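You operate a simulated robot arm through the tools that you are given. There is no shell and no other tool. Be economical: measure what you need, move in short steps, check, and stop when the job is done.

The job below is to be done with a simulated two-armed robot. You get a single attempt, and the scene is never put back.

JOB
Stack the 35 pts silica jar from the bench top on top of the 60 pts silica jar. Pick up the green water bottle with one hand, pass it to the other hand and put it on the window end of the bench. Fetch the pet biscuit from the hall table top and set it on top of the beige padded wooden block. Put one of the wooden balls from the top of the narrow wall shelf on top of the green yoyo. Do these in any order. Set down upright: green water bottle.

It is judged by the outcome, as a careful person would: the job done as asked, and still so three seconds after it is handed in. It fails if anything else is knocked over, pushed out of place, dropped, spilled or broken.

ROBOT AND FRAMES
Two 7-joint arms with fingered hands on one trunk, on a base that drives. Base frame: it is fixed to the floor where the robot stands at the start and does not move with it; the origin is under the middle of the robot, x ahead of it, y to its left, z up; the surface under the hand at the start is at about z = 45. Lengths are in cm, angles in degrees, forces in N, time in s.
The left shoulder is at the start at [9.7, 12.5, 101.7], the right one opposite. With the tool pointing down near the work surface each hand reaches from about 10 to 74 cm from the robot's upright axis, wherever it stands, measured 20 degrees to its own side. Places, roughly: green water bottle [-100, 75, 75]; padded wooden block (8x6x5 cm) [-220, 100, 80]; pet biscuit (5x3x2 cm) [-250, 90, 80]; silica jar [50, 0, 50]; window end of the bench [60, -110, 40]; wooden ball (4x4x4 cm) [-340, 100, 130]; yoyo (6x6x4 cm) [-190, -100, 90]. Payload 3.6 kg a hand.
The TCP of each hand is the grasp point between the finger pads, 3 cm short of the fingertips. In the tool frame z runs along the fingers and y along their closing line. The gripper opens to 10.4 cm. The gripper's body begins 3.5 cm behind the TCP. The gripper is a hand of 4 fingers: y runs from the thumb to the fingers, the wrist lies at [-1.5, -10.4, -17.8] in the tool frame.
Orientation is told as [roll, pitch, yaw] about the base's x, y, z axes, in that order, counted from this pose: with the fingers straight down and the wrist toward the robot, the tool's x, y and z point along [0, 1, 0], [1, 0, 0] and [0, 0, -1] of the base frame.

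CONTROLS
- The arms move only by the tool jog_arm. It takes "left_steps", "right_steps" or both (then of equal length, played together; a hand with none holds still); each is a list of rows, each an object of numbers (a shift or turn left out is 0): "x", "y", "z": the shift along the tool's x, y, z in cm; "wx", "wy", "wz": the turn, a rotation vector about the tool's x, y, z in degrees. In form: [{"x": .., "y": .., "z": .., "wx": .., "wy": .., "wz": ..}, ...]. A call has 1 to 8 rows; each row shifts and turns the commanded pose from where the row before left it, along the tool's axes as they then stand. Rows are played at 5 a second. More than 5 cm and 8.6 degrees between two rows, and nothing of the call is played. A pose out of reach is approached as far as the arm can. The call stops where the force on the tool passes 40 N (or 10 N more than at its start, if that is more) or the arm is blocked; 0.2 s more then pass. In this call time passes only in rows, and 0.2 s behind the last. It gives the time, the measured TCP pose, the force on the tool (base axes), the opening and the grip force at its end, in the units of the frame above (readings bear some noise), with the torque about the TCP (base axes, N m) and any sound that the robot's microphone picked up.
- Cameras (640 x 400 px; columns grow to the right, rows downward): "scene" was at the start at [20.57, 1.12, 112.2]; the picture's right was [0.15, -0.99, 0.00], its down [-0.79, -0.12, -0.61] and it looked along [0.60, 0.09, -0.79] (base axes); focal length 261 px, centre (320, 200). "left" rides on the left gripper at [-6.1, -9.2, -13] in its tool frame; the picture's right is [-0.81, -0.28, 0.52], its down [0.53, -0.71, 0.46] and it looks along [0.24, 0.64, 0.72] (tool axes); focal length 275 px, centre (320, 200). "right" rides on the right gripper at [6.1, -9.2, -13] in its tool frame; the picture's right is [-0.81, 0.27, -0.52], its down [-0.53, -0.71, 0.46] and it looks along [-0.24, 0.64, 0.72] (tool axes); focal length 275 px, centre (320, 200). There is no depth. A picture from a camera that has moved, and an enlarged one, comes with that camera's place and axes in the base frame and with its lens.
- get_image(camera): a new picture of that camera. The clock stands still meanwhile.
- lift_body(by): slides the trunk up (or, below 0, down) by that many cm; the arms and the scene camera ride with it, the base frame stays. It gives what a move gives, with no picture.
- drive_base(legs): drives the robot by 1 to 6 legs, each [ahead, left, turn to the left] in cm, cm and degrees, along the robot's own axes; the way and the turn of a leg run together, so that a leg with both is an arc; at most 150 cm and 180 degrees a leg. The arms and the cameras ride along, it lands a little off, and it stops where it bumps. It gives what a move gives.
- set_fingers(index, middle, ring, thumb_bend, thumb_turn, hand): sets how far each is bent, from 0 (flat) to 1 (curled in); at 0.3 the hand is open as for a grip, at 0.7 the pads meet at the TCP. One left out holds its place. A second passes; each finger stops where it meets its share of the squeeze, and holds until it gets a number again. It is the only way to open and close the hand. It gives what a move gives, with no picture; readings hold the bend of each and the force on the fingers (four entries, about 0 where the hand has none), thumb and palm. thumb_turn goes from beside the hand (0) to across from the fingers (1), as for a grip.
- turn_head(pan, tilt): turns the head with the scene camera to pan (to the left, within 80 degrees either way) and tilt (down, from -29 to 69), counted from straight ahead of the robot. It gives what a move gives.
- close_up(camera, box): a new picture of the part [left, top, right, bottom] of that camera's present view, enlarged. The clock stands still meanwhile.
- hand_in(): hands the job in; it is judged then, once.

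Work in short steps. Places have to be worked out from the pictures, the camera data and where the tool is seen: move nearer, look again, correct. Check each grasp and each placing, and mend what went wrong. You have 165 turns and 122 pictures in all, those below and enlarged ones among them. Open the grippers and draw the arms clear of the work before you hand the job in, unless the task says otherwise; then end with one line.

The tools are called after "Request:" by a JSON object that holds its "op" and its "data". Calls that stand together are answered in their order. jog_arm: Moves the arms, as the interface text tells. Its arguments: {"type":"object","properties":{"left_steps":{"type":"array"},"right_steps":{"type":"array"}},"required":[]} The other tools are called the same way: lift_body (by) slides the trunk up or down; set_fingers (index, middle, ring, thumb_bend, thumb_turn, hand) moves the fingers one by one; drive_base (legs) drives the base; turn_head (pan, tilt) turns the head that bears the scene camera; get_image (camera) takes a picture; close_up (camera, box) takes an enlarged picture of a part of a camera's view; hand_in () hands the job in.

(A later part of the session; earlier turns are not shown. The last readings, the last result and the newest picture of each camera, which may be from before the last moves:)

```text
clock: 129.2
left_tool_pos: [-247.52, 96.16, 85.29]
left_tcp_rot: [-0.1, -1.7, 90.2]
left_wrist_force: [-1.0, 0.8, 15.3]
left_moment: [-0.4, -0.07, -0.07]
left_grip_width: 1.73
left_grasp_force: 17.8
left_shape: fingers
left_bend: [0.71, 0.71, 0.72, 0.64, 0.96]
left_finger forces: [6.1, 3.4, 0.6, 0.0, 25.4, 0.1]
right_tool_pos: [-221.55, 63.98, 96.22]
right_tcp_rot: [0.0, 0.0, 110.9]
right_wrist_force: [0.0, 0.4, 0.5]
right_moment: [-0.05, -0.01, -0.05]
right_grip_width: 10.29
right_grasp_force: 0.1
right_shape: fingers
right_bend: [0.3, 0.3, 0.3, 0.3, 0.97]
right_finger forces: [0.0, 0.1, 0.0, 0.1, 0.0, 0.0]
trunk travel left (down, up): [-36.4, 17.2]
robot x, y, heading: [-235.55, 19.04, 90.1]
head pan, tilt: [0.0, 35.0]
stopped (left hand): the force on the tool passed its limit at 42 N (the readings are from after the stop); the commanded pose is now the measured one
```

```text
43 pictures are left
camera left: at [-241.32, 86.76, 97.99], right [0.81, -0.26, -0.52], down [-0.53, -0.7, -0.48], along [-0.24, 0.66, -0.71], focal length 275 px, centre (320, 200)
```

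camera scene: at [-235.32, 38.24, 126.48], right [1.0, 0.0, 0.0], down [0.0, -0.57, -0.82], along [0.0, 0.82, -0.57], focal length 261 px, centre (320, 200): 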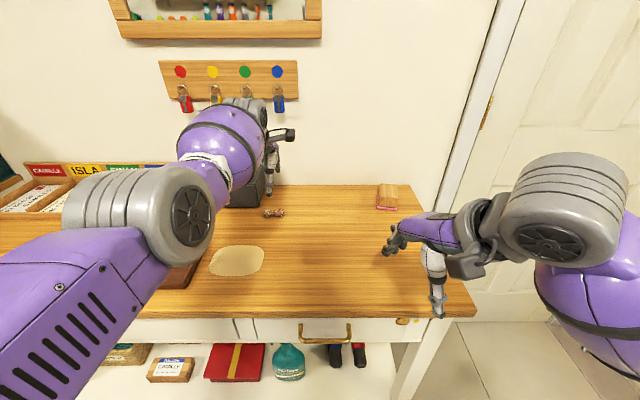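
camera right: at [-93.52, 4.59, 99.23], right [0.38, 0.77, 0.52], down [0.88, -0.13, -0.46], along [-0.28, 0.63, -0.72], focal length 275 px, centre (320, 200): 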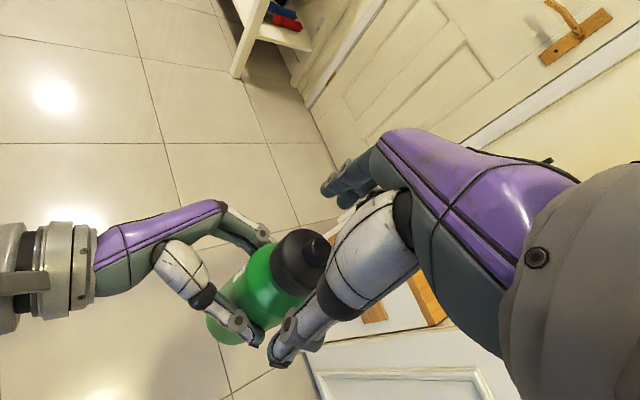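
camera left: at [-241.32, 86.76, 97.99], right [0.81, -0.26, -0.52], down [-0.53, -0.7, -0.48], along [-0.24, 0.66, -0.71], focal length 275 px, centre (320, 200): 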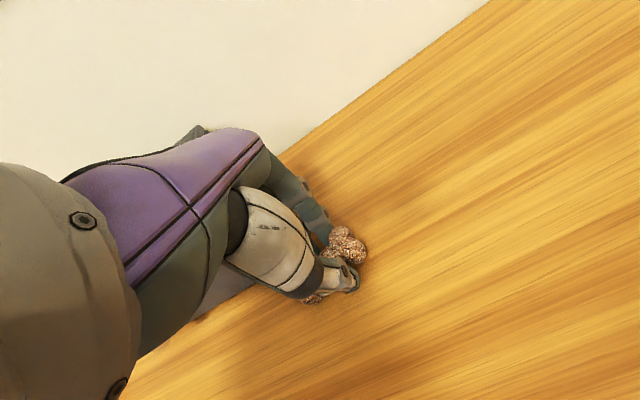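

The fingertips met the table and the biscuit is gripped at its waist. I'll lift and check.

Request:
{"op": "jog_arm", "data": {"left_steps": [{"z": -2}, {"z": -3}, {"z": -4}, {"z": -2}, {}]}}

Request:
{"op": "get_image", "data": {"camera": "left"}}

Request:
{"op": "close_up", "data": {"camera": "scene", "box": [210, 110, 420, 250]}}

```text
clock: 130.4
left_tool_pos: [-247.64, 95.86, 95.88]
left_tcp_rot: [-0.1, -1.0, 90.3]
left_wrist_force: [0.1, 0.2, 0.6]
left_moment: [-0.01, -0.02, 0.01]
left_grip_width: 1.79
left_grasp_force: 9.0
left_shape: fingers
left_bend: [0.71, 0.71, 0.72, 0.63, 0.96]
left_finger forces: [5.5, 3.0, 0.2, 0.1, 8.8, 0.0]
right_tool_pos: [-221.47, 64.0, 96.25]
right_tcp_rot: [0.1, 0.0, 110.9]
right_wrist_force: [-0.4, 0.2, -0.8]
right_moment: [-0.03, -0.03, 0.02]
right_grip_width: 10.28
right_grasp_force: 0.1
right_shape: fingers
right_bend: [0.3, 0.3, 0.3, 0.3, 0.97]
right_finger forces: [0.0, 0.0, 0.0, 0.0, 0.0, 0.0]
trunk travel left (down, up): [-36.4, 17.2]
robot x, y, heading: [-235.32, 19.0, 89.9]
head pan, tilt: [0.0, 35.0]
```

```text
42 pictures are left
camera left: at [-241.31, 86.45, 108.61], right [0.81, -0.26, -0.52], down [-0.53, -0.71, -0.47], along [-0.24, 0.66, -0.71], focal length 275 px, centre (320, 200)
```

left: 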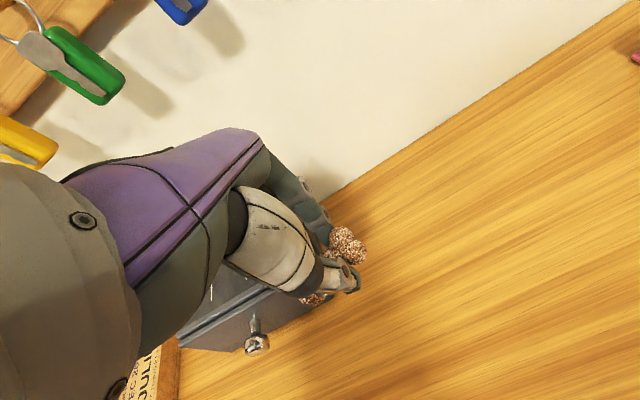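

```text
2.86 times, centred on (315, 180) of scene
camera zoom: at [-235.32, 38.33, 126.48], right [1.0, 0.0, 0.0], down [0.0, -0.57, -0.82], along [0.0, 0.82, -0.57], focal length 746 px, centre (334, 257)
```

zoom: 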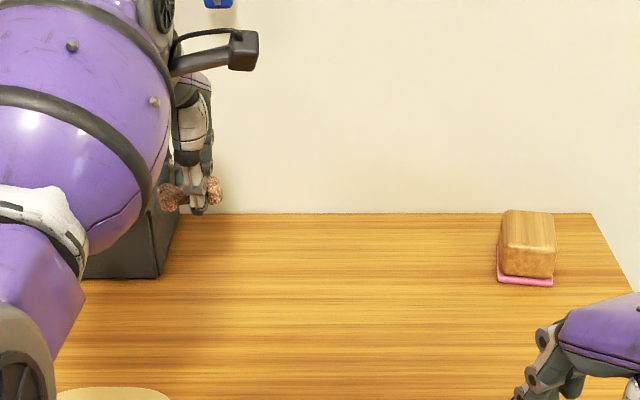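

The biscuit is held. I'll drive 32 cm to the right to bring it over the block.

Request:
{"op": "drive_base", "data": {"legs": [[0, -32, 0]]}}

Request:
{"op": "get_image", "data": {"camera": "left"}}

Request:
{"op": "close_up", "data": {"camera": "scene", "box": [200, 110, 410, 250]}}

```text
clock: 133.8
left_tool_pos: [-215.6, 95.82, 95.85]
left_tcp_rot: [-0.1, -1.1, 90.1]
left_wrist_force: [0.4, 0.1, -0.3]
left_moment: [0.0, -0.01, 0.01]
left_grip_width: 1.76
left_grasp_force: 8.4
left_shape: fingers
left_bend: [0.71, 0.71, 0.72, 0.63, 0.96]
left_finger forces: [5.5, 3.0, 0.2, 0.0, 8.7, 0.0]
right_tool_pos: [-189.44, 63.9, 96.28]
right_tcp_rot: [0.0, 0.0, 110.8]
right_wrist_force: [0.1, -0.4, 0.1]
right_moment: [-0.01, 0.0, 0.0]
right_grip_width: 10.28
right_grasp_force: 0.0
right_shape: fingers
right_bend: [0.3, 0.3, 0.3, 0.3, 0.97]
right_finger forces: [0.0, 0.0, 0.1, 0.1, 0.0, 0.0]
trunk travel left (down, up): [-36.4, 17.2]
robot x, y, heading: [-203.12, 19.05, 89.5]
head pan, tilt: [0.0, 35.0]
```

```text
40 pictures are left
camera left: at [-209.24, 86.37, 108.61], right [0.81, -0.26, -0.52], down [-0.53, -0.71, -0.47], along [-0.24, 0.66, -0.71], focal length 275 px, centre (320, 200)
```

left: 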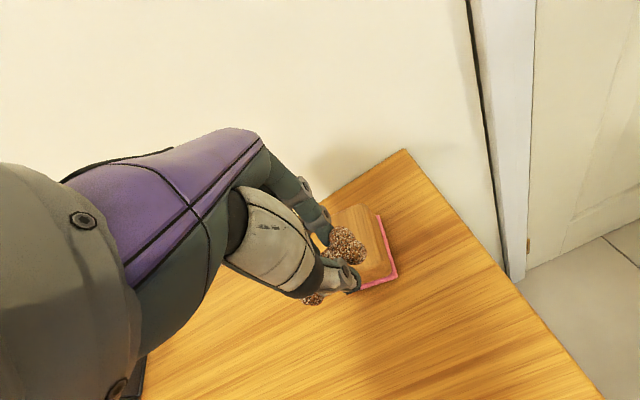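

```text
2.86 times, centred on (305, 180) of scene
camera zoom: at [-203.27, 38.24, 126.48], right [1.0, 0.0, 0.0], down [0.0, -0.57, -0.82], along [0.0, 0.82, -0.57], focal length 746 px, centre (363, 257)
```

zoom: 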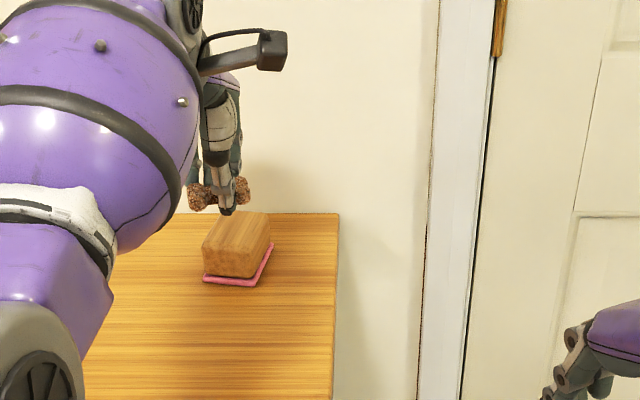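

Triangulating across the two base positions, the block's top centre is at (-215.6, 101, 85.6) and the biscuit is at about (-216, 96.6). I'll move forward 4.3 cm and lower most of the way.

Request:
{"op": "jog_arm", "data": {"left_steps": [{"x": -0.15, "y": 2.2}, {"x": -0.15, "y": 2.1}, {"z": 2}, {"z": 2}, {}]}}

Request:
{"op": "get_image", "data": {"camera": "left"}}

Request:
{"op": "close_up", "data": {"camera": "scene", "box": [220, 150, 320, 220]}}

```text
clock: 135.0
left_tool_pos: [-215.56, 97.47, 91.83]
left_tcp_rot: [-0.1, -1.2, 90.3]
left_wrist_force: [0.6, 0.5, -0.1]
left_moment: [0.0, 0.02, 0.03]
left_grip_width: 1.75
left_grasp_force: 8.4
left_shape: fingers
left_bend: [0.71, 0.71, 0.72, 0.63, 0.96]
left_finger forces: [5.3, 2.9, 0.3, 0.0, 8.6, 0.0]
left hand out of reach, approached as far as the arm can: row 1, 2
right_tool_pos: [-189.43, 63.84, 96.23]
right_tcp_rot: [0.0, -0.1, 110.9]
right_wrist_force: [0.5, 0.1, -0.3]
right_moment: [0.0, -0.01, -0.04]
right_grip_width: 10.31
right_grasp_force: 0.1
right_shape: fingers
right_bend: [0.3, 0.3, 0.3, 0.3, 0.97]
right_finger forces: [0.1, 0.0, 0.1, 0.0, 0.0, 0.1]
trunk travel left (down, up): [-36.4, 17.2]
robot x, y, heading: [-203.56, 18.87, 89.9]
head pan, tilt: [0.0, 35.0]
```

```text
38 pictures are left
camera left: at [-209.28, 88.11, 104.63], right [0.81, -0.26, -0.52], down [-0.53, -0.71, -0.47], along [-0.24, 0.66, -0.71], focal length 275 px, centre (320, 200)
```

left: 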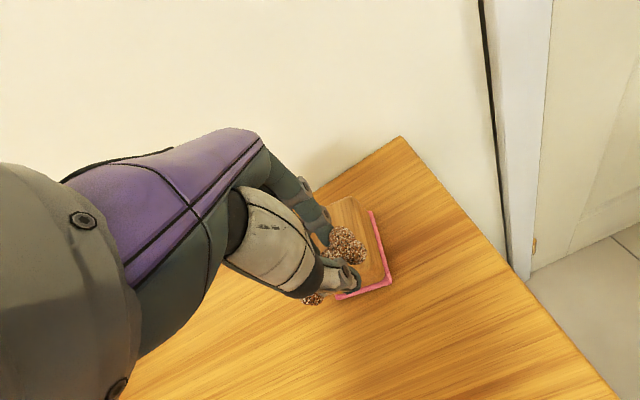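

```text
5.71 times, centred on (270, 185) of scene
camera zoom: at [-203.28, 38.23, 126.48], right [1.0, 0.0, 0.0], down [0.0, -0.57, -0.82], along [0.0, 0.82, -0.57], focal length 1493 px, centre (606, 286)
```

zoom: 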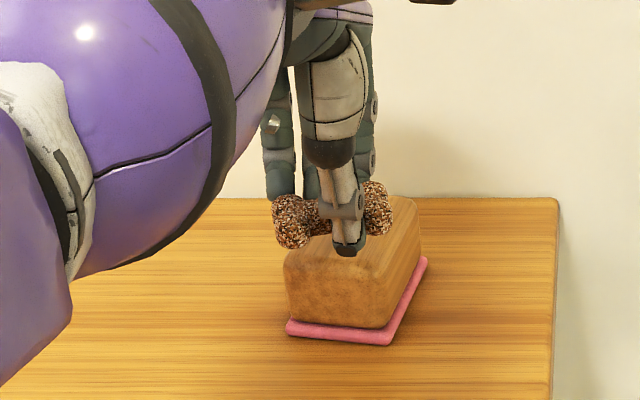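

The arm is at its forward reach, so I'll roll the base 2.7 cm ahead.

Request:
{"op": "drive_base", "data": {"legs": [[2.7, 0, 0]]}}

Request:
{"op": "close_up", "data": {"camera": "scene", "box": [220, 150, 320, 220]}}

Request:
{"op": "close_up", "data": {"camera": "left", "box": [260, 150, 440, 320]}}

```text
clock: 135.8
left_tool_pos: [-215.65, 100.14, 91.81]
left_tcp_rot: [-0.1, -1.1, 90.2]
left_wrist_force: [0.6, 0.4, -1.5]
left_moment: [-0.02, -0.01, -0.01]
left_grip_width: 1.73
left_grasp_force: 8.4
left_shape: fingers
left_bend: [0.71, 0.71, 0.72, 0.63, 0.96]
left_finger forces: [5.4, 2.9, 0.2, 0.1, 8.5, 0.0]
right_tool_pos: [-189.44, 66.67, 96.27]
right_tcp_rot: [0.2, 0.1, 110.8]
right_wrist_force: [-0.5, -0.3, -0.2]
right_moment: [-0.04, -0.02, -0.02]
right_grip_width: 10.28
right_grasp_force: 0.1
right_shape: fingers
right_bend: [0.3, 0.3, 0.3, 0.3, 0.97]
right_finger forces: [0.0, 0.0, 0.1, 0.1, 0.1, 0.1]
trunk travel left (down, up): [-36.4, 17.2]
robot x, y, heading: [-203.24, 21.54, 89.9]
head pan, tilt: [0.0, 35.0]
```

```text
5.71 times, centred on (270, 185) of scene
camera zoom: at [-203.27, 41.01, 126.47], right [1.0, 0.0, 0.0], down [0.0, -0.57, -0.82], along [0.0, 0.82, -0.57], focal length 1493 px, centre (606, 286)
```

zoom: 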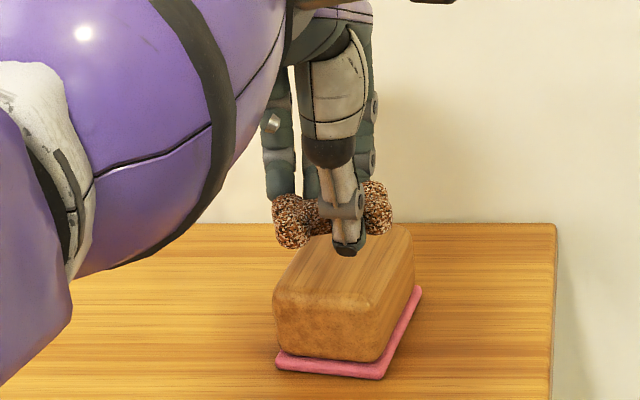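

```text
2.35 times, centred on (350, 235) of left
camera zoom: at [-209.26, 90.87, 104.6], right [0.81, -0.26, -0.52], down [-0.53, -0.71, -0.47], along [-0.24, 0.66, -0.71], focal length 648 px, centre (249, 118)
```

zoom: 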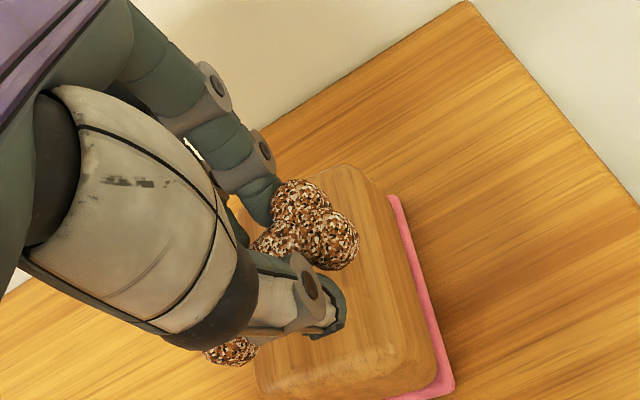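

Biscuit and block coincide to within about 0.3 cm. I'll nudge slightly and lower gently until contact.

Request:
{"op": "jog_arm", "data": {"left_steps": [{"x": -0.3, "z": 0.5}, {"z": 0.4}, {"z": 0.2}, {}]}}

```text
clock: 136.8
left_tool_pos: [-215.38, 100.08, 90.77]
left_tcp_rot: [-0.1, -1.0, 90.3]
left_wrist_force: [-0.1, 0.2, 1.1]
left_moment: [-0.01, 0.0, 0.04]
left_grip_width: 1.75
left_grasp_force: 8.6
left_shape: fingers
left_bend: [0.71, 0.71, 0.72, 0.63, 0.96]
left_finger forces: [5.3, 2.9, 0.2, 0.0, 8.6, 0.1]
right_tool_pos: [-189.41, 66.63, 96.25]
right_tcp_rot: [0.1, 0.1, 110.7]
right_wrist_force: [-1.0, -1.1, -0.4]
right_moment: [0.02, -0.01, 0.03]
right_grip_width: 10.29
right_grasp_force: 0.0
right_shape: fingers
right_bend: [0.3, 0.3, 0.3, 0.3, 0.97]
right_finger forces: [0.0, 0.0, 0.0, 0.1, 0.0, 0.0]
trunk travel left (down, up): [-36.4, 17.2]
robot x, y, heading: [-203.23, 21.61, 89.9]
head pan, tilt: [0.0, 35.0]
```

Request:
{"op": "jog_arm", "data": {"left_steps": [{"z": 0.2}, {"z": 0.2}, {}]}}

Request:
{"op": "close_up", "data": {"camera": "scene", "box": [220, 150, 320, 220]}}

```text
clock: 137.6
left_tool_pos: [-215.36, 99.99, 90.51]
left_tcp_rot: [-0.1, -1.2, 90.2]
left_wrist_force: [0.2, -0.1, 0.4]
left_moment: [-0.01, 0.01, 0.01]
left_grip_width: 1.76
left_grasp_force: 8.3
left_shape: fingers
left_bend: [0.71, 0.71, 0.72, 0.63, 0.96]
left_finger forces: [5.3, 2.9, 0.2, 0.1, 8.6, 0.0]
right_tool_pos: [-189.39, 66.6, 96.31]
right_tcp_rot: [-0.1, 0.1, 110.8]
right_wrist_force: [-0.4, -1.0, -0.3]
right_moment: [0.02, -0.01, -0.02]
right_grip_width: 10.29
right_grasp_force: 0.1
right_shape: fingers
right_bend: [0.3, 0.3, 0.3, 0.3, 0.97]
right_finger forces: [0.0, 0.0, 0.1, 0.1, 0.0, 0.0]
trunk travel left (down, up): [-36.4, 17.2]
robot x, y, heading: [-203.14, 21.92, 90.1]
head pan, tilt: [0.0, 35.0]
```

```text
5.71 times, centred on (270, 185) of scene
camera zoom: at [-203.27, 40.91, 126.48], right [1.0, 0.0, 0.0], down [0.0, -0.57, -0.82], along [0.0, 0.82, -0.57], focal length 1493 px, centre (606, 286)
```

zoom: 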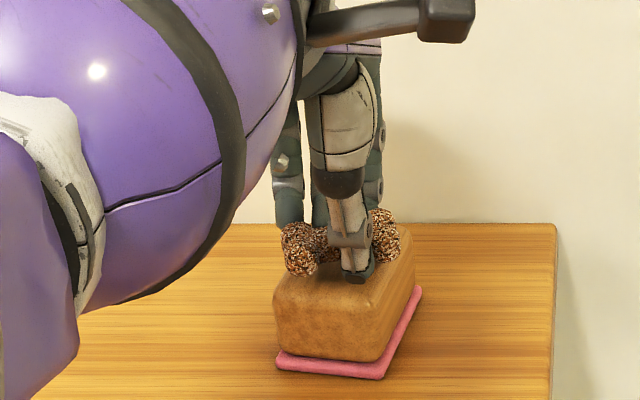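

Nearly touching; continuing in small steps.

Request:
{"op": "jog_arm", "data": {"left_steps": [{"z": 0.2}, {"z": 0.2}, {}]}}

```text
clock: 138.4
left_tool_pos: [-215.44, 100.24, 90.76]
left_tcp_rot: [-0.2, -1.8, 90.3]
left_wrist_force: [-1.1, 0.3, 0.4]
left_moment: [0.0, 0.05, 0.04]
left_grip_width: 1.75
left_grasp_force: 8.5
left_shape: fingers
left_bend: [0.71, 0.71, 0.72, 0.63, 0.96]
left_finger forces: [5.4, 2.9, 0.2, 0.1, 8.6, 0.0]
left hand out of reach, approached as far as the arm can: row 2
right_tool_pos: [-189.48, 66.59, 96.27]
right_tcp_rot: [0.0, 0.0, 110.7]
right_wrist_force: [-0.9, 0.2, 0.7]
right_moment: [-0.01, 0.01, -0.02]
right_grip_width: 10.25
right_grasp_force: 0.1
right_shape: fingers
right_bend: [0.3, 0.3, 0.3, 0.3, 0.97]
right_finger forces: [0.0, 0.1, 0.1, 0.0, 0.0, 0.0]
trunk travel left (down, up): [-36.4, 17.2]
robot x, y, heading: [-203.31, 21.76, 89.6]
head pan, tilt: [0.0, 35.0]
```

The arm is at its limit, so I'll lower with the trunk instead.

Request:
{"op": "lift_body", "data": {"by": -0.5}}

```text
clock: 138.9
left_tool_pos: [-215.31, 100.11, 89.97]
left_tcp_rot: [-0.1, -1.5, 90.2]
left_wrist_force: [-0.9, -0.3, 15.6]
left_moment: [-0.4, -0.09, -0.02]
left_grip_width: 1.76
left_grasp_force: 16.8
left_shape: fingers
left_bend: [0.71, 0.71, 0.72, 0.63, 0.96]
left_finger forces: [5.8, 2.9, 0.1, 0.0, 24.4, 0.0]
right_tool_pos: [-189.41, 66.44, 95.8]
right_tcp_rot: [0.0, -0.1, 110.8]
right_wrist_force: [0.2, 0.3, 0.1]
right_moment: [0.0, -0.01, 0.02]
right_grip_width: 10.29
right_grasp_force: 0.1
right_shape: fingers
right_bend: [0.3, 0.3, 0.3, 0.3, 0.97]
right_finger forces: [0.0, 0.0, 0.1, 0.1, 0.1, 0.1]
trunk travel left (down, up): [-35.9, 17.7]
robot x, y, heading: [-203.64, 21.7, 89.8]
head pan, tilt: [0.0, 35.0]
```

The thumb tip touches the block just as it touched the table at pick-up, so the biscuit is at the surface. I'll relieve 0.2 cm and open a little.

Request:
{"op": "lift_body", "data": {"by": 0.2}}

Request:
{"op": "set_fingers", "data": {"hand": "left", "index": 0.6, "middle": 0.6, "ring": 0.6, "thumb_bend": 0.55}}

Request:
{"op": "close_up", "data": {"camera": "scene", "box": [220, 150, 320, 220]}}

```text
clock: 139.5
left_tool_pos: [-215.26, 99.97, 89.9]
left_tcp_rot: [-0.1, -1.3, 90.2]
left_wrist_force: [-2.3, 2.8, 13.6]
left_moment: [-0.23, -0.08, 0.02]
left_grip_width: 1.71
left_grasp_force: 17.7
left_shape: fingers
left_bend: [0.71, 0.71, 0.72, 0.64, 0.96]
left_finger forces: [6.9, 3.7, 0.4, 0.1, 24.2, 0.0]
right_tool_pos: [-189.42, 66.51, 96.07]
right_tcp_rot: [0.0, -0.1, 110.7]
right_wrist_force: [-0.7, 0.7, 1.3]
right_moment: [0.01, 0.02, -0.02]
right_grip_width: 10.32
right_grasp_force: 0.0
right_shape: fingers
right_bend: [0.3, 0.3, 0.3, 0.3, 0.97]
right_finger forces: [0.1, 0.0, 0.0, 0.0, 0.0, 0.0]
trunk travel left (down, up): [-36.1, 17.5]
robot x, y, heading: [-203.1, 22.02, 89.8]
head pan, tilt: [0.0, 35.0]
```

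```text
clock: 140.5
left_tool_pos: [-215.29, 99.96, 89.88]
left_tcp_rot: [-0.1, -1.3, 90.2]
left_wrist_force: [2.0, 1.7, 17.0]
left_moment: [-0.25, -0.19, 0.1]
left_grip_width: 2.52
left_grasp_force: 8.9
left_shape: fingers
left_bend: [0.6, 0.6, 0.6, 0.6, 0.97]
left_finger forces: [0.1, 1.5, 0.0, 0.0, 15.6, 0.1]
right_tool_pos: [-189.29, 66.47, 96.08]
right_tcp_rot: [0.0, -0.2, 110.8]
right_wrist_force: [-0.7, 0.6, -0.4]
right_moment: [0.01, -0.06, -0.01]
right_grip_width: 10.3
right_grasp_force: 0.1
right_shape: fingers
right_bend: [0.3, 0.3, 0.3, 0.3, 0.97]
right_finger forces: [0.0, 0.1, 0.0, 0.1, 0.0, 0.0]
trunk travel left (down, up): [-36.1, 17.5]
robot x, y, heading: [-203.55, 21.43, 89.7]
head pan, tilt: [0.0, 35.0]
```

```text
5.71 times, centred on (270, 185) of scene
camera zoom: at [-203.22, 40.84, 126.21], right [1.0, 0.0, 0.0], down [0.0, -0.57, -0.82], along [0.0, 0.82, -0.57], focal length 1493 px, centre (606, 286)
```

zoom: 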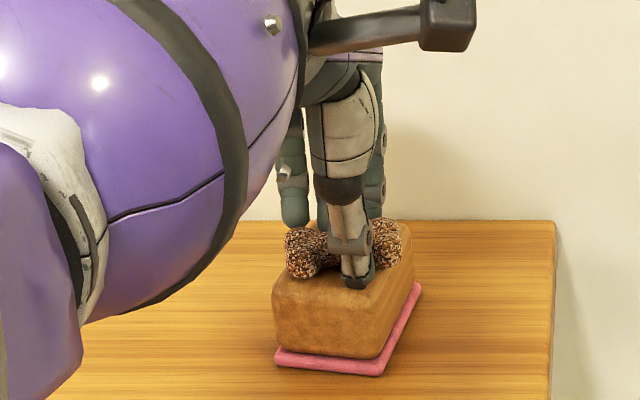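

The biscuit is released and rests on the block, but the thumb tip still presses on it. I'll rise 0.6 cm before opening further.

Request:
{"op": "lift_body", "data": {"by": 0.6}}

Request:
{"op": "close_up", "data": {"camera": "scene", "box": [220, 150, 320, 220]}}

```text
clock: 141.0
left_tool_pos: [-215.42, 99.86, 90.1]
left_tcp_rot: [-0.2, -0.9, 90.3]
left_wrist_force: [-0.5, 0.2, -0.8]
left_moment: [0.01, 0.04, 0.0]
left_grip_width: 3.22
left_grasp_force: 0.1
left_shape: fingers
left_bend: [0.6, 0.6, 0.6, 0.55, 0.97]
left_finger forces: [0.1, 0.0, 0.0, 0.1, 0.1, 0.0]
right_tool_pos: [-189.38, 66.59, 96.57]
right_tcp_rot: [-0.1, 0.0, 110.8]
right_wrist_force: [0.1, -0.7, -0.8]
right_moment: [-0.01, -0.04, -0.02]
right_grip_width: 10.31
right_grasp_force: 0.1
right_shape: fingers
right_bend: [0.3, 0.3, 0.3, 0.3, 0.97]
right_finger forces: [0.0, 0.0, 0.0, 0.1, 0.1, 0.0]
trunk travel left (down, up): [-36.7, 16.9]
robot x, y, heading: [-203.38, 21.52, 89.7]
head pan, tilt: [0.0, 35.0]
```

```text
5.71 times, centred on (270, 185) of scene
camera zoom: at [-203.28, 40.84, 126.77], right [1.0, 0.0, 0.0], down [0.0, -0.57, -0.82], along [0.0, 0.82, -0.57], focal length 1493 px, centre (606, 286)
```

zoom: 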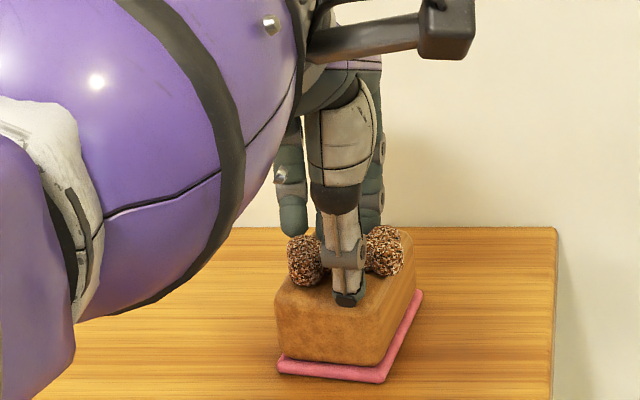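

Free now. I'll open more and raise the trunk clear.

Request:
{"op": "set_fingers", "data": {"hand": "left", "index": 0.45, "middle": 0.45, "ring": 0.45, "thumb_bend": 0.42}}

Request:
{"op": "lift_body", "data": {"by": 8}}

Request:
{"op": "close_up", "data": {"camera": "scene", "box": [210, 170, 330, 260]}}

```text
clock: 142.0
left_tool_pos: [-215.34, 99.93, 90.37]
left_tcp_rot: [-0.1, -1.1, 90.2]
left_wrist_force: [0.3, 0.5, 0.0]
left_moment: [-0.01, 0.02, -0.03]
left_grip_width: 6.81
left_grasp_force: 0.0
left_shape: fingers
left_bend: [0.45, 0.45, 0.45, 0.42, 0.97]
left_finger forces: [0.0, 0.0, 0.0, 0.1, 0.0, 0.0]
right_tool_pos: [-189.52, 66.61, 96.52]
right_tcp_rot: [0.0, 0.0, 110.8]
right_wrist_force: [-0.2, 0.5, 0.0]
right_moment: [0.04, -0.01, -0.04]
right_grip_width: 10.29
right_grasp_force: 0.0
right_shape: fingers
right_bend: [0.3, 0.3, 0.3, 0.3, 0.97]
right_finger forces: [0.0, 0.1, 0.0, 0.1, 0.0, 0.0]
trunk travel left (down, up): [-36.7, 16.9]
robot x, y, heading: [-203.44, 21.57, 89.8]
head pan, tilt: [0.0, 35.0]
```

```text
clock: 143.2
left_tool_pos: [-215.28, 100.26, 106.72]
left_tcp_rot: [-0.3, -7.6, 90.2]
left_wrist_force: [-0.4, -0.1, 0.1]
left_moment: [0.03, -0.01, -0.02]
left_grip_width: 6.84
left_grasp_force: 0.0
left_shape: fingers
left_bend: [0.45, 0.45, 0.45, 0.42, 0.97]
left_finger forces: [0.0, 0.0, 0.0, 0.0, 0.0, 0.0]
right_tool_pos: [-189.43, 66.72, 104.49]
right_tcp_rot: [0.0, 0.1, 110.7]
right_wrist_force: [-0.2, 0.6, -0.4]
right_moment: [-0.01, 0.0, -0.02]
right_grip_width: 10.3
right_grasp_force: 0.2
right_shape: fingers
right_bend: [0.3, 0.3, 0.3, 0.3, 0.97]
right_finger forces: [0.1, 0.1, 0.0, 0.1, 0.0, 0.1]
trunk travel left (down, up): [-44.7, 8.9]
robot x, y, heading: [-203.18, 21.77, 89.8]
head pan, tilt: [0.0, 35.0]
```

```text
4.44 times, centred on (270, 215) of scene
camera zoom: at [-203.28, 38.24, 135.4], right [1.0, 0.0, 0.0], down [0.0, -0.57, -0.82], along [0.0, 0.82, -0.57], focal length 1161 px, centre (542, 133)
```

zoom: 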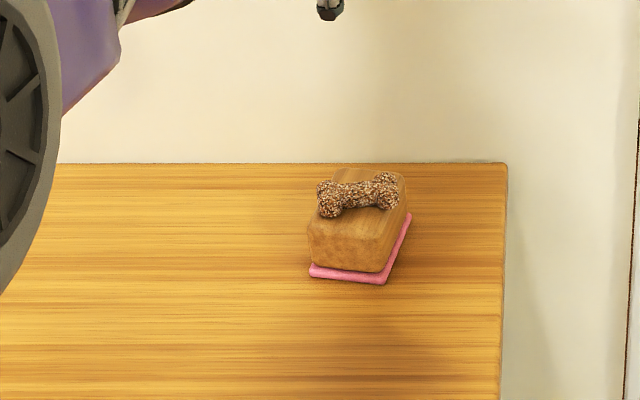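

The biscuit lies squarely on the block. I'll back off and go to the wall shelf with the balls, on the left.

Request:
{"op": "drive_base", "data": {"legs": [[-35, 0, 0], [0, 125, 0]]}}

Request:
{"op": "turn_head", "data": {"pan": 0, "tilt": 10}}

Request:
{"op": "get_image", "data": {"camera": "scene"}}

```text
clock: 156.2
left_tool_pos: [-340.83, 65.25, 106.98]
left_tcp_rot: [-0.2, -7.7, 90.6]
left_wrist_force: [0.2, -0.4, -0.6]
left_moment: [0.0, 0.02, 0.04]
left_grip_width: 6.85
left_grasp_force: 0.0
left_shape: fingers
left_bend: [0.45, 0.45, 0.45, 0.42, 0.97]
left_finger forces: [0.1, 0.0, 0.0, 0.0, 0.0, 0.0]
right_tool_pos: [-314.69, 31.73, 104.52]
right_tcp_rot: [0.0, -0.1, 111.3]
right_wrist_force: [0.6, 0.7, 0.4]
right_moment: [-0.02, 0.03, -0.01]
right_grip_width: 10.28
right_grasp_force: 0.1
right_shape: fingers
right_bend: [0.3, 0.3, 0.3, 0.3, 0.97]
right_finger forces: [0.1, 0.1, 0.0, 0.0, 0.0, 0.0]
trunk travel left (down, up): [-44.7, 8.9]
robot x, y, heading: [-328.12, -13.12, 90.5]
head pan, tilt: [0.0, 35.0]
```

```text
clock: 157.1
left_tool_pos: [-340.75, 65.1, 106.88]
left_tcp_rot: [-0.2, -7.7, 90.6]
left_wrist_force: [0.5, -0.5, 0.7]
left_moment: [0.0, 0.02, 0.02]
left_grip_width: 6.85
left_grasp_force: 0.0
left_shape: fingers
left_bend: [0.45, 0.45, 0.45, 0.42, 0.97]
left_finger forces: [0.0, 0.1, 0.0, 0.0, 0.0, 0.0]
right_tool_pos: [-314.71, 31.64, 104.63]
right_tcp_rot: [0.0, 0.0, 111.2]
right_wrist_force: [-0.4, -0.5, -0.4]
right_moment: [0.02, -0.03, -0.03]
right_grip_width: 10.29
right_grasp_force: 0.0
right_shape: fingers
right_bend: [0.3, 0.3, 0.3, 0.3, 0.97]
right_finger forces: [0.1, 0.0, 0.1, 0.0, 0.0, 0.0]
trunk travel left (down, up): [-44.7, 8.9]
robot x, y, heading: [-328.49, -12.98, 90.1]
head pan, tilt: [0.0, 10.0]
```

```text
30 pictures are left
camera scene: at [-328.36, 3.7, 139.42], right [1.0, 0.0, 0.0], down [0.0, -0.17, -0.98], along [0.0, 0.98, -0.17], focal length 261 px, centre (320, 200)
```

scene: 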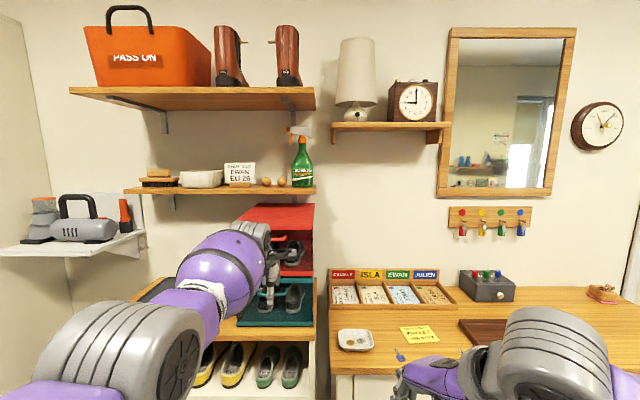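

The balls are on the middle shelf between the "EWAN" sign and the spray bottle. Zooming in.

Request:
{"op": "close_up", "data": {"camera": "scene", "box": [210, 130, 330, 205]}}

```text
5.33 times, centred on (270, 168) of scene
camera zoom: at [-328.36, 3.7, 139.42], right [1.0, 0.0, 0.0], down [0.0, -0.17, -0.98], along [0.0, 0.98, -0.17], focal length 1393 px, centre (587, 373)
```

zoom: 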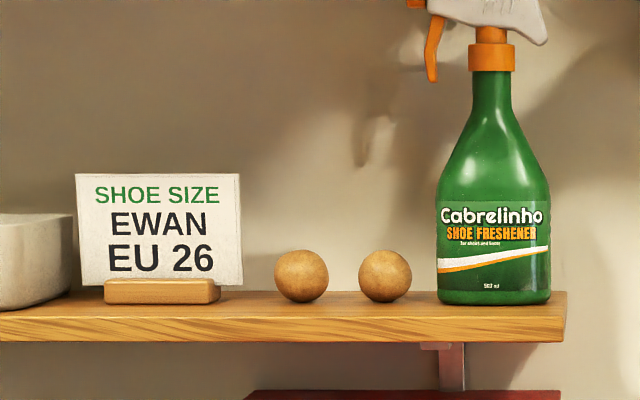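

Geometry: shelf top z is about 126.9 and runs y 98.8–112.6; the left ball is at about (-349.5, 104.1) and the upper shelf's underside is at about z 156. I'll raise the trunk, draw the left hand back and up with a 20° forward tilt, then drive closer.

Request:
{"op": "lift_body", "data": {"by": 8.5}}

Request:
{"op": "jog_arm", "data": {"left_steps": [{"y": -4, "z": -2, "wx": -4}, {"y": -4, "z": -2, "wx": -4}, {"y": -4, "z": -3, "wx": -4}, {"y": -3, "z": -4}, {"y": -3, "z": -4}, {"z": -4}, {}]}}

Request:
{"op": "drive_base", "data": {"legs": [[30, 3, 0]]}}

Request:
{"op": "get_image", "data": {"camera": "scene"}}

```text
clock: 158.3
left_tool_pos: [-340.83, 61.45, 135.32]
left_tcp_rot: [-0.3, -22.7, 90.6]
left_wrist_force: [0.0, 0.9, -0.8]
left_moment: [-0.03, 0.01, -0.02]
left_grip_width: 6.84
left_grasp_force: 0.1
left_shape: fingers
left_bend: [0.45, 0.45, 0.45, 0.42, 0.97]
left_finger forces: [0.0, 0.1, 0.0, 0.0, 0.1, 0.0]
right_tool_pos: [-314.76, 31.68, 112.95]
right_tcp_rot: [0.0, 0.2, 111.3]
right_wrist_force: [0.2, 0.7, -0.6]
right_moment: [-0.01, -0.02, 0.0]
right_grip_width: 10.3
right_grasp_force: 0.1
right_shape: fingers
right_bend: [0.3, 0.3, 0.3, 0.3, 0.97]
right_finger forces: [0.2, 0.0, 0.1, 0.1, 0.0, 0.0]
trunk travel left (down, up): [-53.2, 0.4]
robot x, y, heading: [-328.35, -13.21, 90.1]
head pan, tilt: [0.0, 10.0]
```

```text
clock: 159.9
left_tool_pos: [-340.48, 35.57, 142.81]
left_tcp_rot: [-0.3, -34.9, 90.6]
left_wrist_force: [-0.7, -0.1, 0.0]
left_moment: [0.0, -0.01, -0.01]
left_grip_width: 6.9
left_grasp_force: 0.0
left_shape: fingers
left_bend: [0.45, 0.45, 0.45, 0.42, 0.97]
left_finger forces: [0.0, 0.0, 0.0, 0.1, 0.0, 0.1]
right_tool_pos: [-314.7, 31.78, 113.02]
right_tcp_rot: [0.0, 0.0, 111.2]
right_wrist_force: [0.8, 0.4, -0.6]
right_moment: [0.01, -0.01, 0.02]
right_grip_width: 10.29
right_grasp_force: 0.1
right_shape: fingers
right_bend: [0.3, 0.3, 0.3, 0.3, 0.97]
right_finger forces: [0.0, 0.1, 0.1, 0.0, 0.1, 0.0]
trunk travel left (down, up): [-53.2, 0.4]
robot x, y, heading: [-328.44, -12.95, 90.0]
head pan, tilt: [0.0, 10.0]
```

```text
clock: 162.0
left_tool_pos: [-343.69, 65.51, 142.83]
left_tcp_rot: [-0.3, -35.0, 90.8]
left_wrist_force: [-0.6, 0.3, 0.4]
left_moment: [0.04, 0.0, 0.05]
left_grip_width: 6.91
left_grasp_force: 0.1
left_shape: fingers
left_bend: [0.45, 0.45, 0.45, 0.42, 0.97]
left_finger forces: [0.1, 0.1, 0.1, 0.0, 0.1, 0.1]
right_tool_pos: [-317.88, 61.76, 113.08]
right_tcp_rot: [-0.1, -0.1, 111.3]
right_wrist_force: [0.4, 0.8, 0.0]
right_moment: [0.03, -0.04, -0.02]
right_grip_width: 10.31
right_grasp_force: 0.2
right_shape: fingers
right_bend: [0.3, 0.3, 0.3, 0.3, 0.97]
right_finger forces: [0.1, 0.0, 0.1, 0.0, 0.0, 0.0]
trunk travel left (down, up): [-53.2, 0.4]
robot x, y, heading: [-330.94, 16.66, 90.4]
head pan, tilt: [0.0, 10.0]
```

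```text
28 pictures are left
camera scene: at [-331.48, 26.62, 148.91], right [1.0, 0.01, 0.0], down [0.0, -0.17, -0.98], along [-0.01, 0.98, -0.17], focal length 261 px, centre (320, 200)
```

scene: 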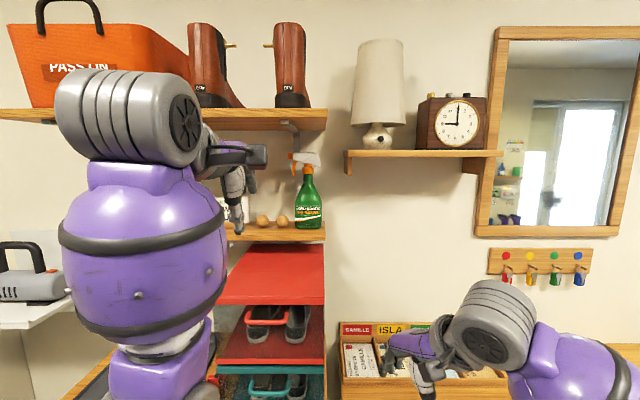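

Now nearer, with the balls in view. Zooming from the new viewpoint to triangulate.

Request:
{"op": "close_up", "data": {"camera": "scene", "box": [220, 170, 340, 245]}}

Request:
{"op": "get_image", "data": {"camera": "left"}}

```text
5.33 times, centred on (280, 208) of scene
camera zoom: at [-331.48, 26.62, 148.91], right [1.0, 0.01, 0.0], down [0.0, -0.17, -0.98], along [-0.01, 0.98, -0.17], focal length 1393 px, centre (533, 160)
```

zoom: 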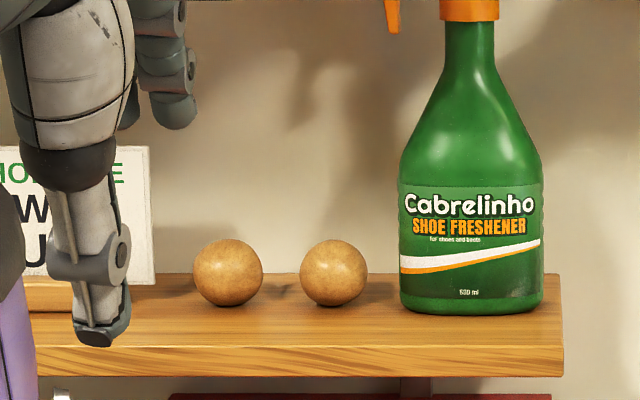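

```text
26 pictures are left
camera left: at [-337.29, 50.76, 148.18], right [0.81, 0.08, -0.58], down [-0.53, -0.33, -0.78], along [-0.25, 0.94, -0.23], focal length 275 px, centre (320, 200)
```

left: 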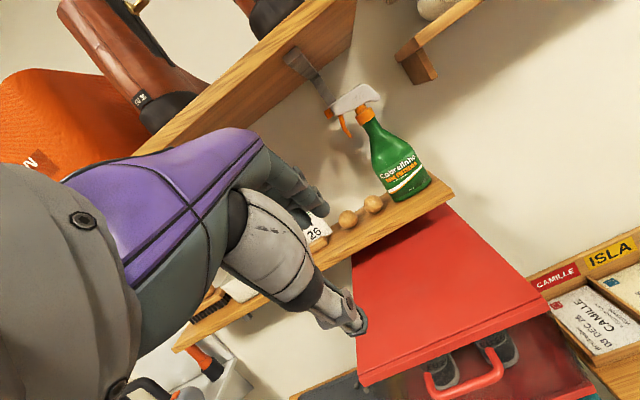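

Triangulated: left ball at (-349.4, 103.4, 128.9), 4 cm across. I'll lower the trunk 6 cm, because it leans back when high, roll 11 cm closer, reduce the hand tilt, and align in x.

Request:
{"op": "lift_body", "data": {"by": -6}}

Request:
{"op": "jog_arm", "data": {"left_steps": [{"wx": 7, "z": -2, "x": 1.5}, {"wx": 7, "z": -2, "x": 1.5}, {"wx": 7, "z": -1, "x": 1.5}, {"x": 1.2}, {}]}}

Request:
{"op": "drive_base", "data": {"legs": [[10.8, 0, 0]]}}

Request:
{"op": "get_image", "data": {"camera": "scene"}}

```text
clock: 163.0
left_tool_pos: [-343.74, 67.28, 133.72]
left_tcp_rot: [-0.2, -31.7, 90.7]
left_wrist_force: [0.0, 0.2, -0.1]
left_moment: [0.01, 0.0, -0.01]
left_grip_width: 6.9
left_grasp_force: 0.0
left_shape: fingers
left_bend: [0.45, 0.45, 0.45, 0.42, 0.97]
left_finger forces: [0.1, 0.0, 0.0, 0.0, 0.0, 0.0]
right_tool_pos: [-317.91, 61.77, 107.02]
right_tcp_rot: [-0.1, 0.0, 111.3]
right_wrist_force: [-0.3, 0.6, -0.3]
right_moment: [0.01, -0.04, -0.02]
right_grip_width: 10.28
right_grasp_force: 0.1
right_shape: fingers
right_bend: [0.3, 0.3, 0.3, 0.3, 0.97]
right_finger forces: [0.0, 0.1, 0.0, 0.0, 0.0, 0.0]
trunk travel left (down, up): [-47.2, 6.4]
robot x, y, heading: [-331.45, 16.67, 90.1]
head pan, tilt: [0.0, 10.0]
```

```text
clock: 164.2
left_tool_pos: [-350.47, 73.21, 137.11]
left_tcp_rot: [-0.3, -10.5, 90.6]
left_wrist_force: [0.3, -0.4, -0.2]
left_moment: [-0.01, 0.0, 0.01]
left_grip_width: 6.89
left_grasp_force: 0.2
left_shape: fingers
left_bend: [0.45, 0.45, 0.45, 0.42, 0.97]
left_finger forces: [0.0, 0.1, 0.0, 0.0, 0.0, 0.1]
left hand out of reach, approached as far as the arm can: row 1, 2, 3
right_tool_pos: [-317.81, 61.65, 107.16]
right_tcp_rot: [-0.1, 0.0, 111.3]
right_wrist_force: [-0.1, -0.4, -0.2]
right_moment: [0.01, 0.03, -0.01]
right_grip_width: 10.29
right_grasp_force: 0.0
right_shape: fingers
right_bend: [0.3, 0.3, 0.3, 0.3, 0.97]
right_finger forces: [0.0, 0.0, 0.0, 0.0, 0.0, 0.1]
trunk travel left (down, up): [-47.2, 6.4]
robot x, y, heading: [-331.4, 16.36, 90.3]
head pan, tilt: [0.0, 10.0]
```

```text
clock: 165.4
left_tool_pos: [-350.52, 83.91, 137.08]
left_tcp_rot: [-0.2, -10.5, 90.6]
left_wrist_force: [-0.2, 0.0, 0.3]
left_moment: [-0.01, -0.02, 0.02]
left_grip_width: 6.86
left_grasp_force: 0.0
left_shape: fingers
left_bend: [0.45, 0.45, 0.45, 0.42, 0.97]
left_finger forces: [0.0, 0.1, 0.0, 0.0, 0.0, 0.1]
right_tool_pos: [-317.88, 72.35, 107.17]
right_tcp_rot: [0.0, 0.0, 111.3]
right_wrist_force: [-0.2, -0.4, 0.6]
right_moment: [-0.01, 0.01, -0.03]
right_grip_width: 10.29
right_grasp_force: 0.1
right_shape: fingers
right_bend: [0.3, 0.3, 0.3, 0.3, 0.97]
right_finger forces: [0.1, 0.1, 0.1, 0.1, 0.1, 0.0]
trunk travel left (down, up): [-47.2, 6.4]
robot x, y, heading: [-331.04, 27.46, 90.6]
head pan, tilt: [0.0, 10.0]
```

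```text
25 pictures are left
camera scene: at [-331.55, 42.97, 142.39], right [1.0, 0.0, 0.0], down [0.0, -0.17, -0.98], along [0.0, 0.98, -0.17], focal length 261 px, centre (320, 200)
```

scene: 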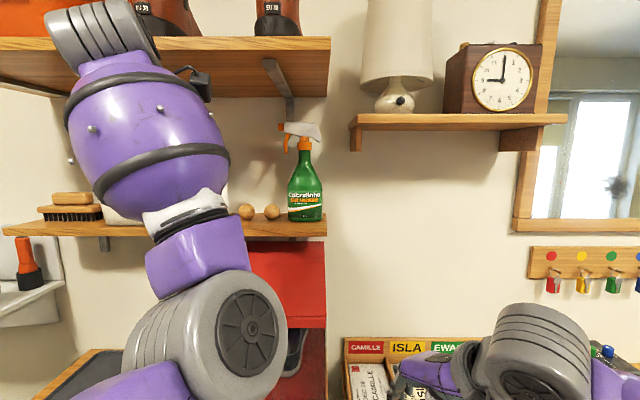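

The upper shelf's underside is at about 157, so I'll enter with the hand tilted more to keep the wrist low, and reduce the tilt while descending on the ball. First tilt to -30° and move partly forward.

Request:
{"op": "jog_arm", "data": {"left_steps": [{"wx": -6.5, "x": -0.5}, {"wx": -6.5, "x": -0.5}, {"wx": -6.5}, {"y": 3.2, "z": 1.3}, {"y": 3.2, "z": 1.3}, {"y": 3.2, "z": 1.3}, {}]}}

Request:
{"op": "get_image", "data": {"camera": "left"}}

```text
clock: 167.0
left_tool_pos: [-349.56, 94.25, 138.42]
left_tcp_rot: [-0.3, -30.1, 90.9]
left_wrist_force: [-0.5, -0.3, -0.2]
left_moment: [0.03, 0.02, -0.01]
left_grip_width: 6.9
left_grasp_force: 0.0
left_shape: fingers
left_bend: [0.45, 0.45, 0.45, 0.42, 0.97]
left_finger forces: [0.1, 0.0, 0.0, 0.1, 0.1, 0.0]
right_tool_pos: [-317.91, 72.41, 107.1]
right_tcp_rot: [0.0, 0.0, 111.2]
right_wrist_force: [0.4, 0.6, 0.0]
right_moment: [0.02, 0.02, -0.01]
right_grip_width: 10.28
right_grasp_force: 0.1
right_shape: fingers
right_bend: [0.3, 0.3, 0.3, 0.3, 0.97]
right_finger forces: [0.0, 0.1, 0.0, 0.0, 0.1, 0.0]
trunk travel left (down, up): [-47.2, 6.4]
robot x, y, heading: [-331.36, 27.57, 90.3]
head pan, tilt: [0.0, 10.0]
```

```text
24 pictures are left
camera left: at [-343.12, 79.87, 145.11], right [0.81, 0.03, -0.58], down [-0.53, -0.4, -0.75], along [-0.25, 0.92, -0.31], focal length 275 px, centre (320, 200)
```

left: 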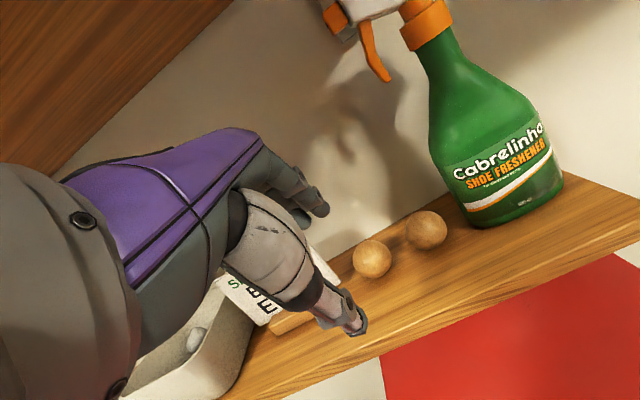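

The left-hand camera confirms the ball at (-349.0, 103.5). I'll move over it, then start to descend and untilt.

Request:
{"op": "jog_arm", "data": {"left_steps": [{"x": -0.15, "y": 2.46, "z": 2.0}, {"x": -0.15, "y": 2.46, "z": 2.0}, {"y": -0.35, "z": 2.6, "wx": 8.5}, {}]}}

Request:
{"op": "get_image", "data": {"camera": "left"}}

Request:
{"op": "close_up", "data": {"camera": "scene", "box": [60, 0, 340, 240]}}

```text
clock: 168.0
left_tool_pos: [-349.43, 101.36, 135.2]
left_tcp_rot: [-0.3, -21.5, 90.8]
left_wrist_force: [1.1, 0.0, -0.1]
left_moment: [0.02, 0.0, 0.0]
left_grip_width: 6.89
left_grasp_force: 0.1
left_shape: fingers
left_bend: [0.45, 0.45, 0.45, 0.42, 0.97]
left_finger forces: [0.0, 0.1, 0.1, 0.1, 0.1, 0.1]
right_tool_pos: [-317.99, 72.31, 107.11]
right_tcp_rot: [0.1, 0.0, 111.2]
right_wrist_force: [-1.8, -0.5, -0.3]
right_moment: [0.05, 0.04, -0.03]
right_grip_width: 10.28
right_grasp_force: 0.0
right_shape: fingers
right_bend: [0.3, 0.3, 0.3, 0.3, 0.97]
right_finger forces: [0.0, 0.1, 0.0, 0.1, 0.0, 0.0]
trunk travel left (down, up): [-47.2, 6.4]
robot x, y, heading: [-331.81, 27.47, 90.3]
head pan, tilt: [0.0, 10.0]
```

```text
23 pictures are left
camera left: at [-342.94, 88.26, 143.82], right [0.81, -0.06, -0.58], down [-0.52, -0.5, -0.69], along [-0.25, 0.86, -0.44], focal length 275 px, centre (320, 200)
```

left: 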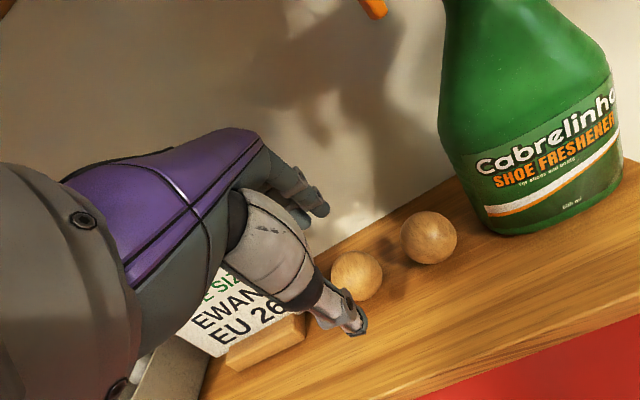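

```text
1.67 times, centred on (200, 120) of scene
camera zoom: at [-331.54, 42.95, 142.38], right [1.0, 0.0, 0.0], down [0.0, -0.17, -0.98], along [0.0, 0.98, -0.17], focal length 435 px, centre (520, 333)
```

zoom: 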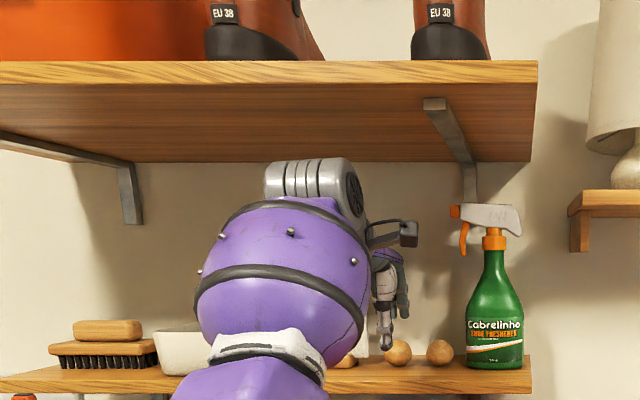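

Good clearance all round. Final lowering onto the ball with untilt, then check.

Request:
{"op": "jog_arm", "data": {"left_steps": [{"x": -0.3, "z": 1.8, "wx": 4.5}, {"z": 1.7, "wx": 4}, {}]}}

Request:
{"op": "get_image", "data": {"camera": "left"}}

```text
clock: 168.8
left_tool_pos: [-349.11, 102.24, 131.69]
left_tcp_rot: [-0.2, -13.1, 90.7]
left_wrist_force: [-0.8, 0.6, 0.7]
left_moment: [0.0, -0.02, -0.02]
left_grip_width: 6.85
left_grasp_force: 0.0
left_shape: fingers
left_bend: [0.45, 0.45, 0.45, 0.42, 0.97]
left_finger forces: [0.1, 0.0, 0.1, 0.0, 0.1, 0.0]
left hand out of reach, approached as far as the arm can: row 2
right_tool_pos: [-317.97, 72.31, 107.06]
right_tcp_rot: [0.0, 0.0, 111.3]
right_wrist_force: [0.7, 0.0, -0.1]
right_moment: [-0.02, 0.01, 0.01]
right_grip_width: 10.3
right_grasp_force: 0.0
right_shape: fingers
right_bend: [0.3, 0.3, 0.3, 0.3, 0.97]
right_finger forces: [0.0, 0.0, 0.0, 0.1, 0.0, 0.1]
trunk travel left (down, up): [-47.2, 6.4]
robot x, y, heading: [-331.5, 27.26, 90.3]
head pan, tilt: [0.0, 10.0]
```

```text
21 pictures are left
camera left: at [-342.64, 90.54, 142.19], right [0.81, -0.14, -0.56], down [-0.52, -0.6, -0.61], along [-0.25, 0.79, -0.56], focal length 275 px, centre (320, 200)
```

left: 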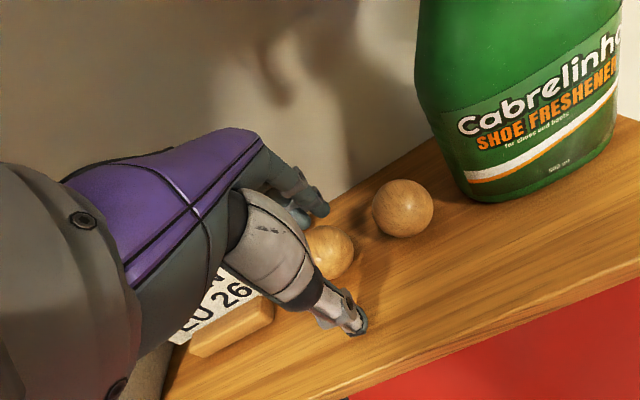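

The ball is between thumb and fingers. Closing.

Request:
{"op": "set_fingers", "data": {"hand": "left", "index": 0.68, "middle": 0.7, "ring": 0.68, "thumb_bend": 0.7}}

Request:
{"op": "get_image", "data": {"camera": "left"}}

```text
clock: 169.8
left_tool_pos: [-349.03, 102.18, 131.73]
left_tcp_rot: [-0.3, -13.1, 90.8]
left_wrist_force: [0.0, 0.4, 0.0]
left_moment: [0.02, 0.03, 0.02]
left_grip_width: 2.86
left_grasp_force: 10.8
left_shape: fingers
left_bend: [0.62, 0.64, 0.68, 0.59, 0.96]
left_finger forces: [4.8, 6.3, 0.0, 0.0, 10.3, 0.0]
right_tool_pos: [-317.91, 72.32, 107.1]
right_tcp_rot: [0.1, 0.0, 111.3]
right_wrist_force: [0.6, -0.6, 0.7]
right_moment: [-0.01, -0.02, 0.02]
right_grip_width: 10.29
right_grasp_force: 0.0
right_shape: fingers
right_bend: [0.3, 0.3, 0.3, 0.3, 0.97]
right_finger forces: [0.0, 0.1, 0.1, 0.1, 0.0, 0.1]
trunk travel left (down, up): [-47.2, 6.4]
robot x, y, heading: [-331.59, 27.59, 90.3]
head pan, tilt: [0.0, 10.0]
```

```text
20 pictures are left
camera left: at [-342.65, 90.51, 142.2], right [0.81, -0.14, -0.56], down [-0.52, -0.6, -0.61], along [-0.25, 0.79, -0.56], focal length 275 px, centre (320, 200)
```

left: 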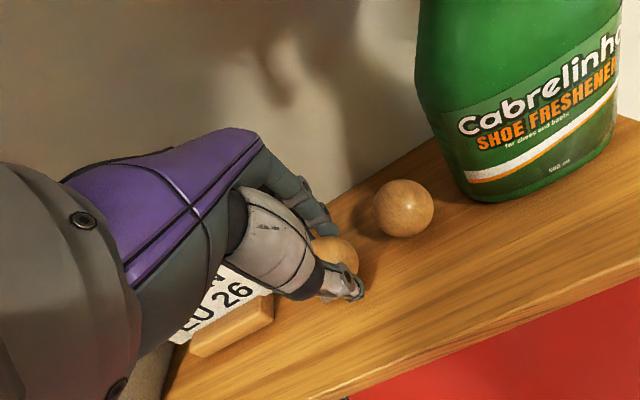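

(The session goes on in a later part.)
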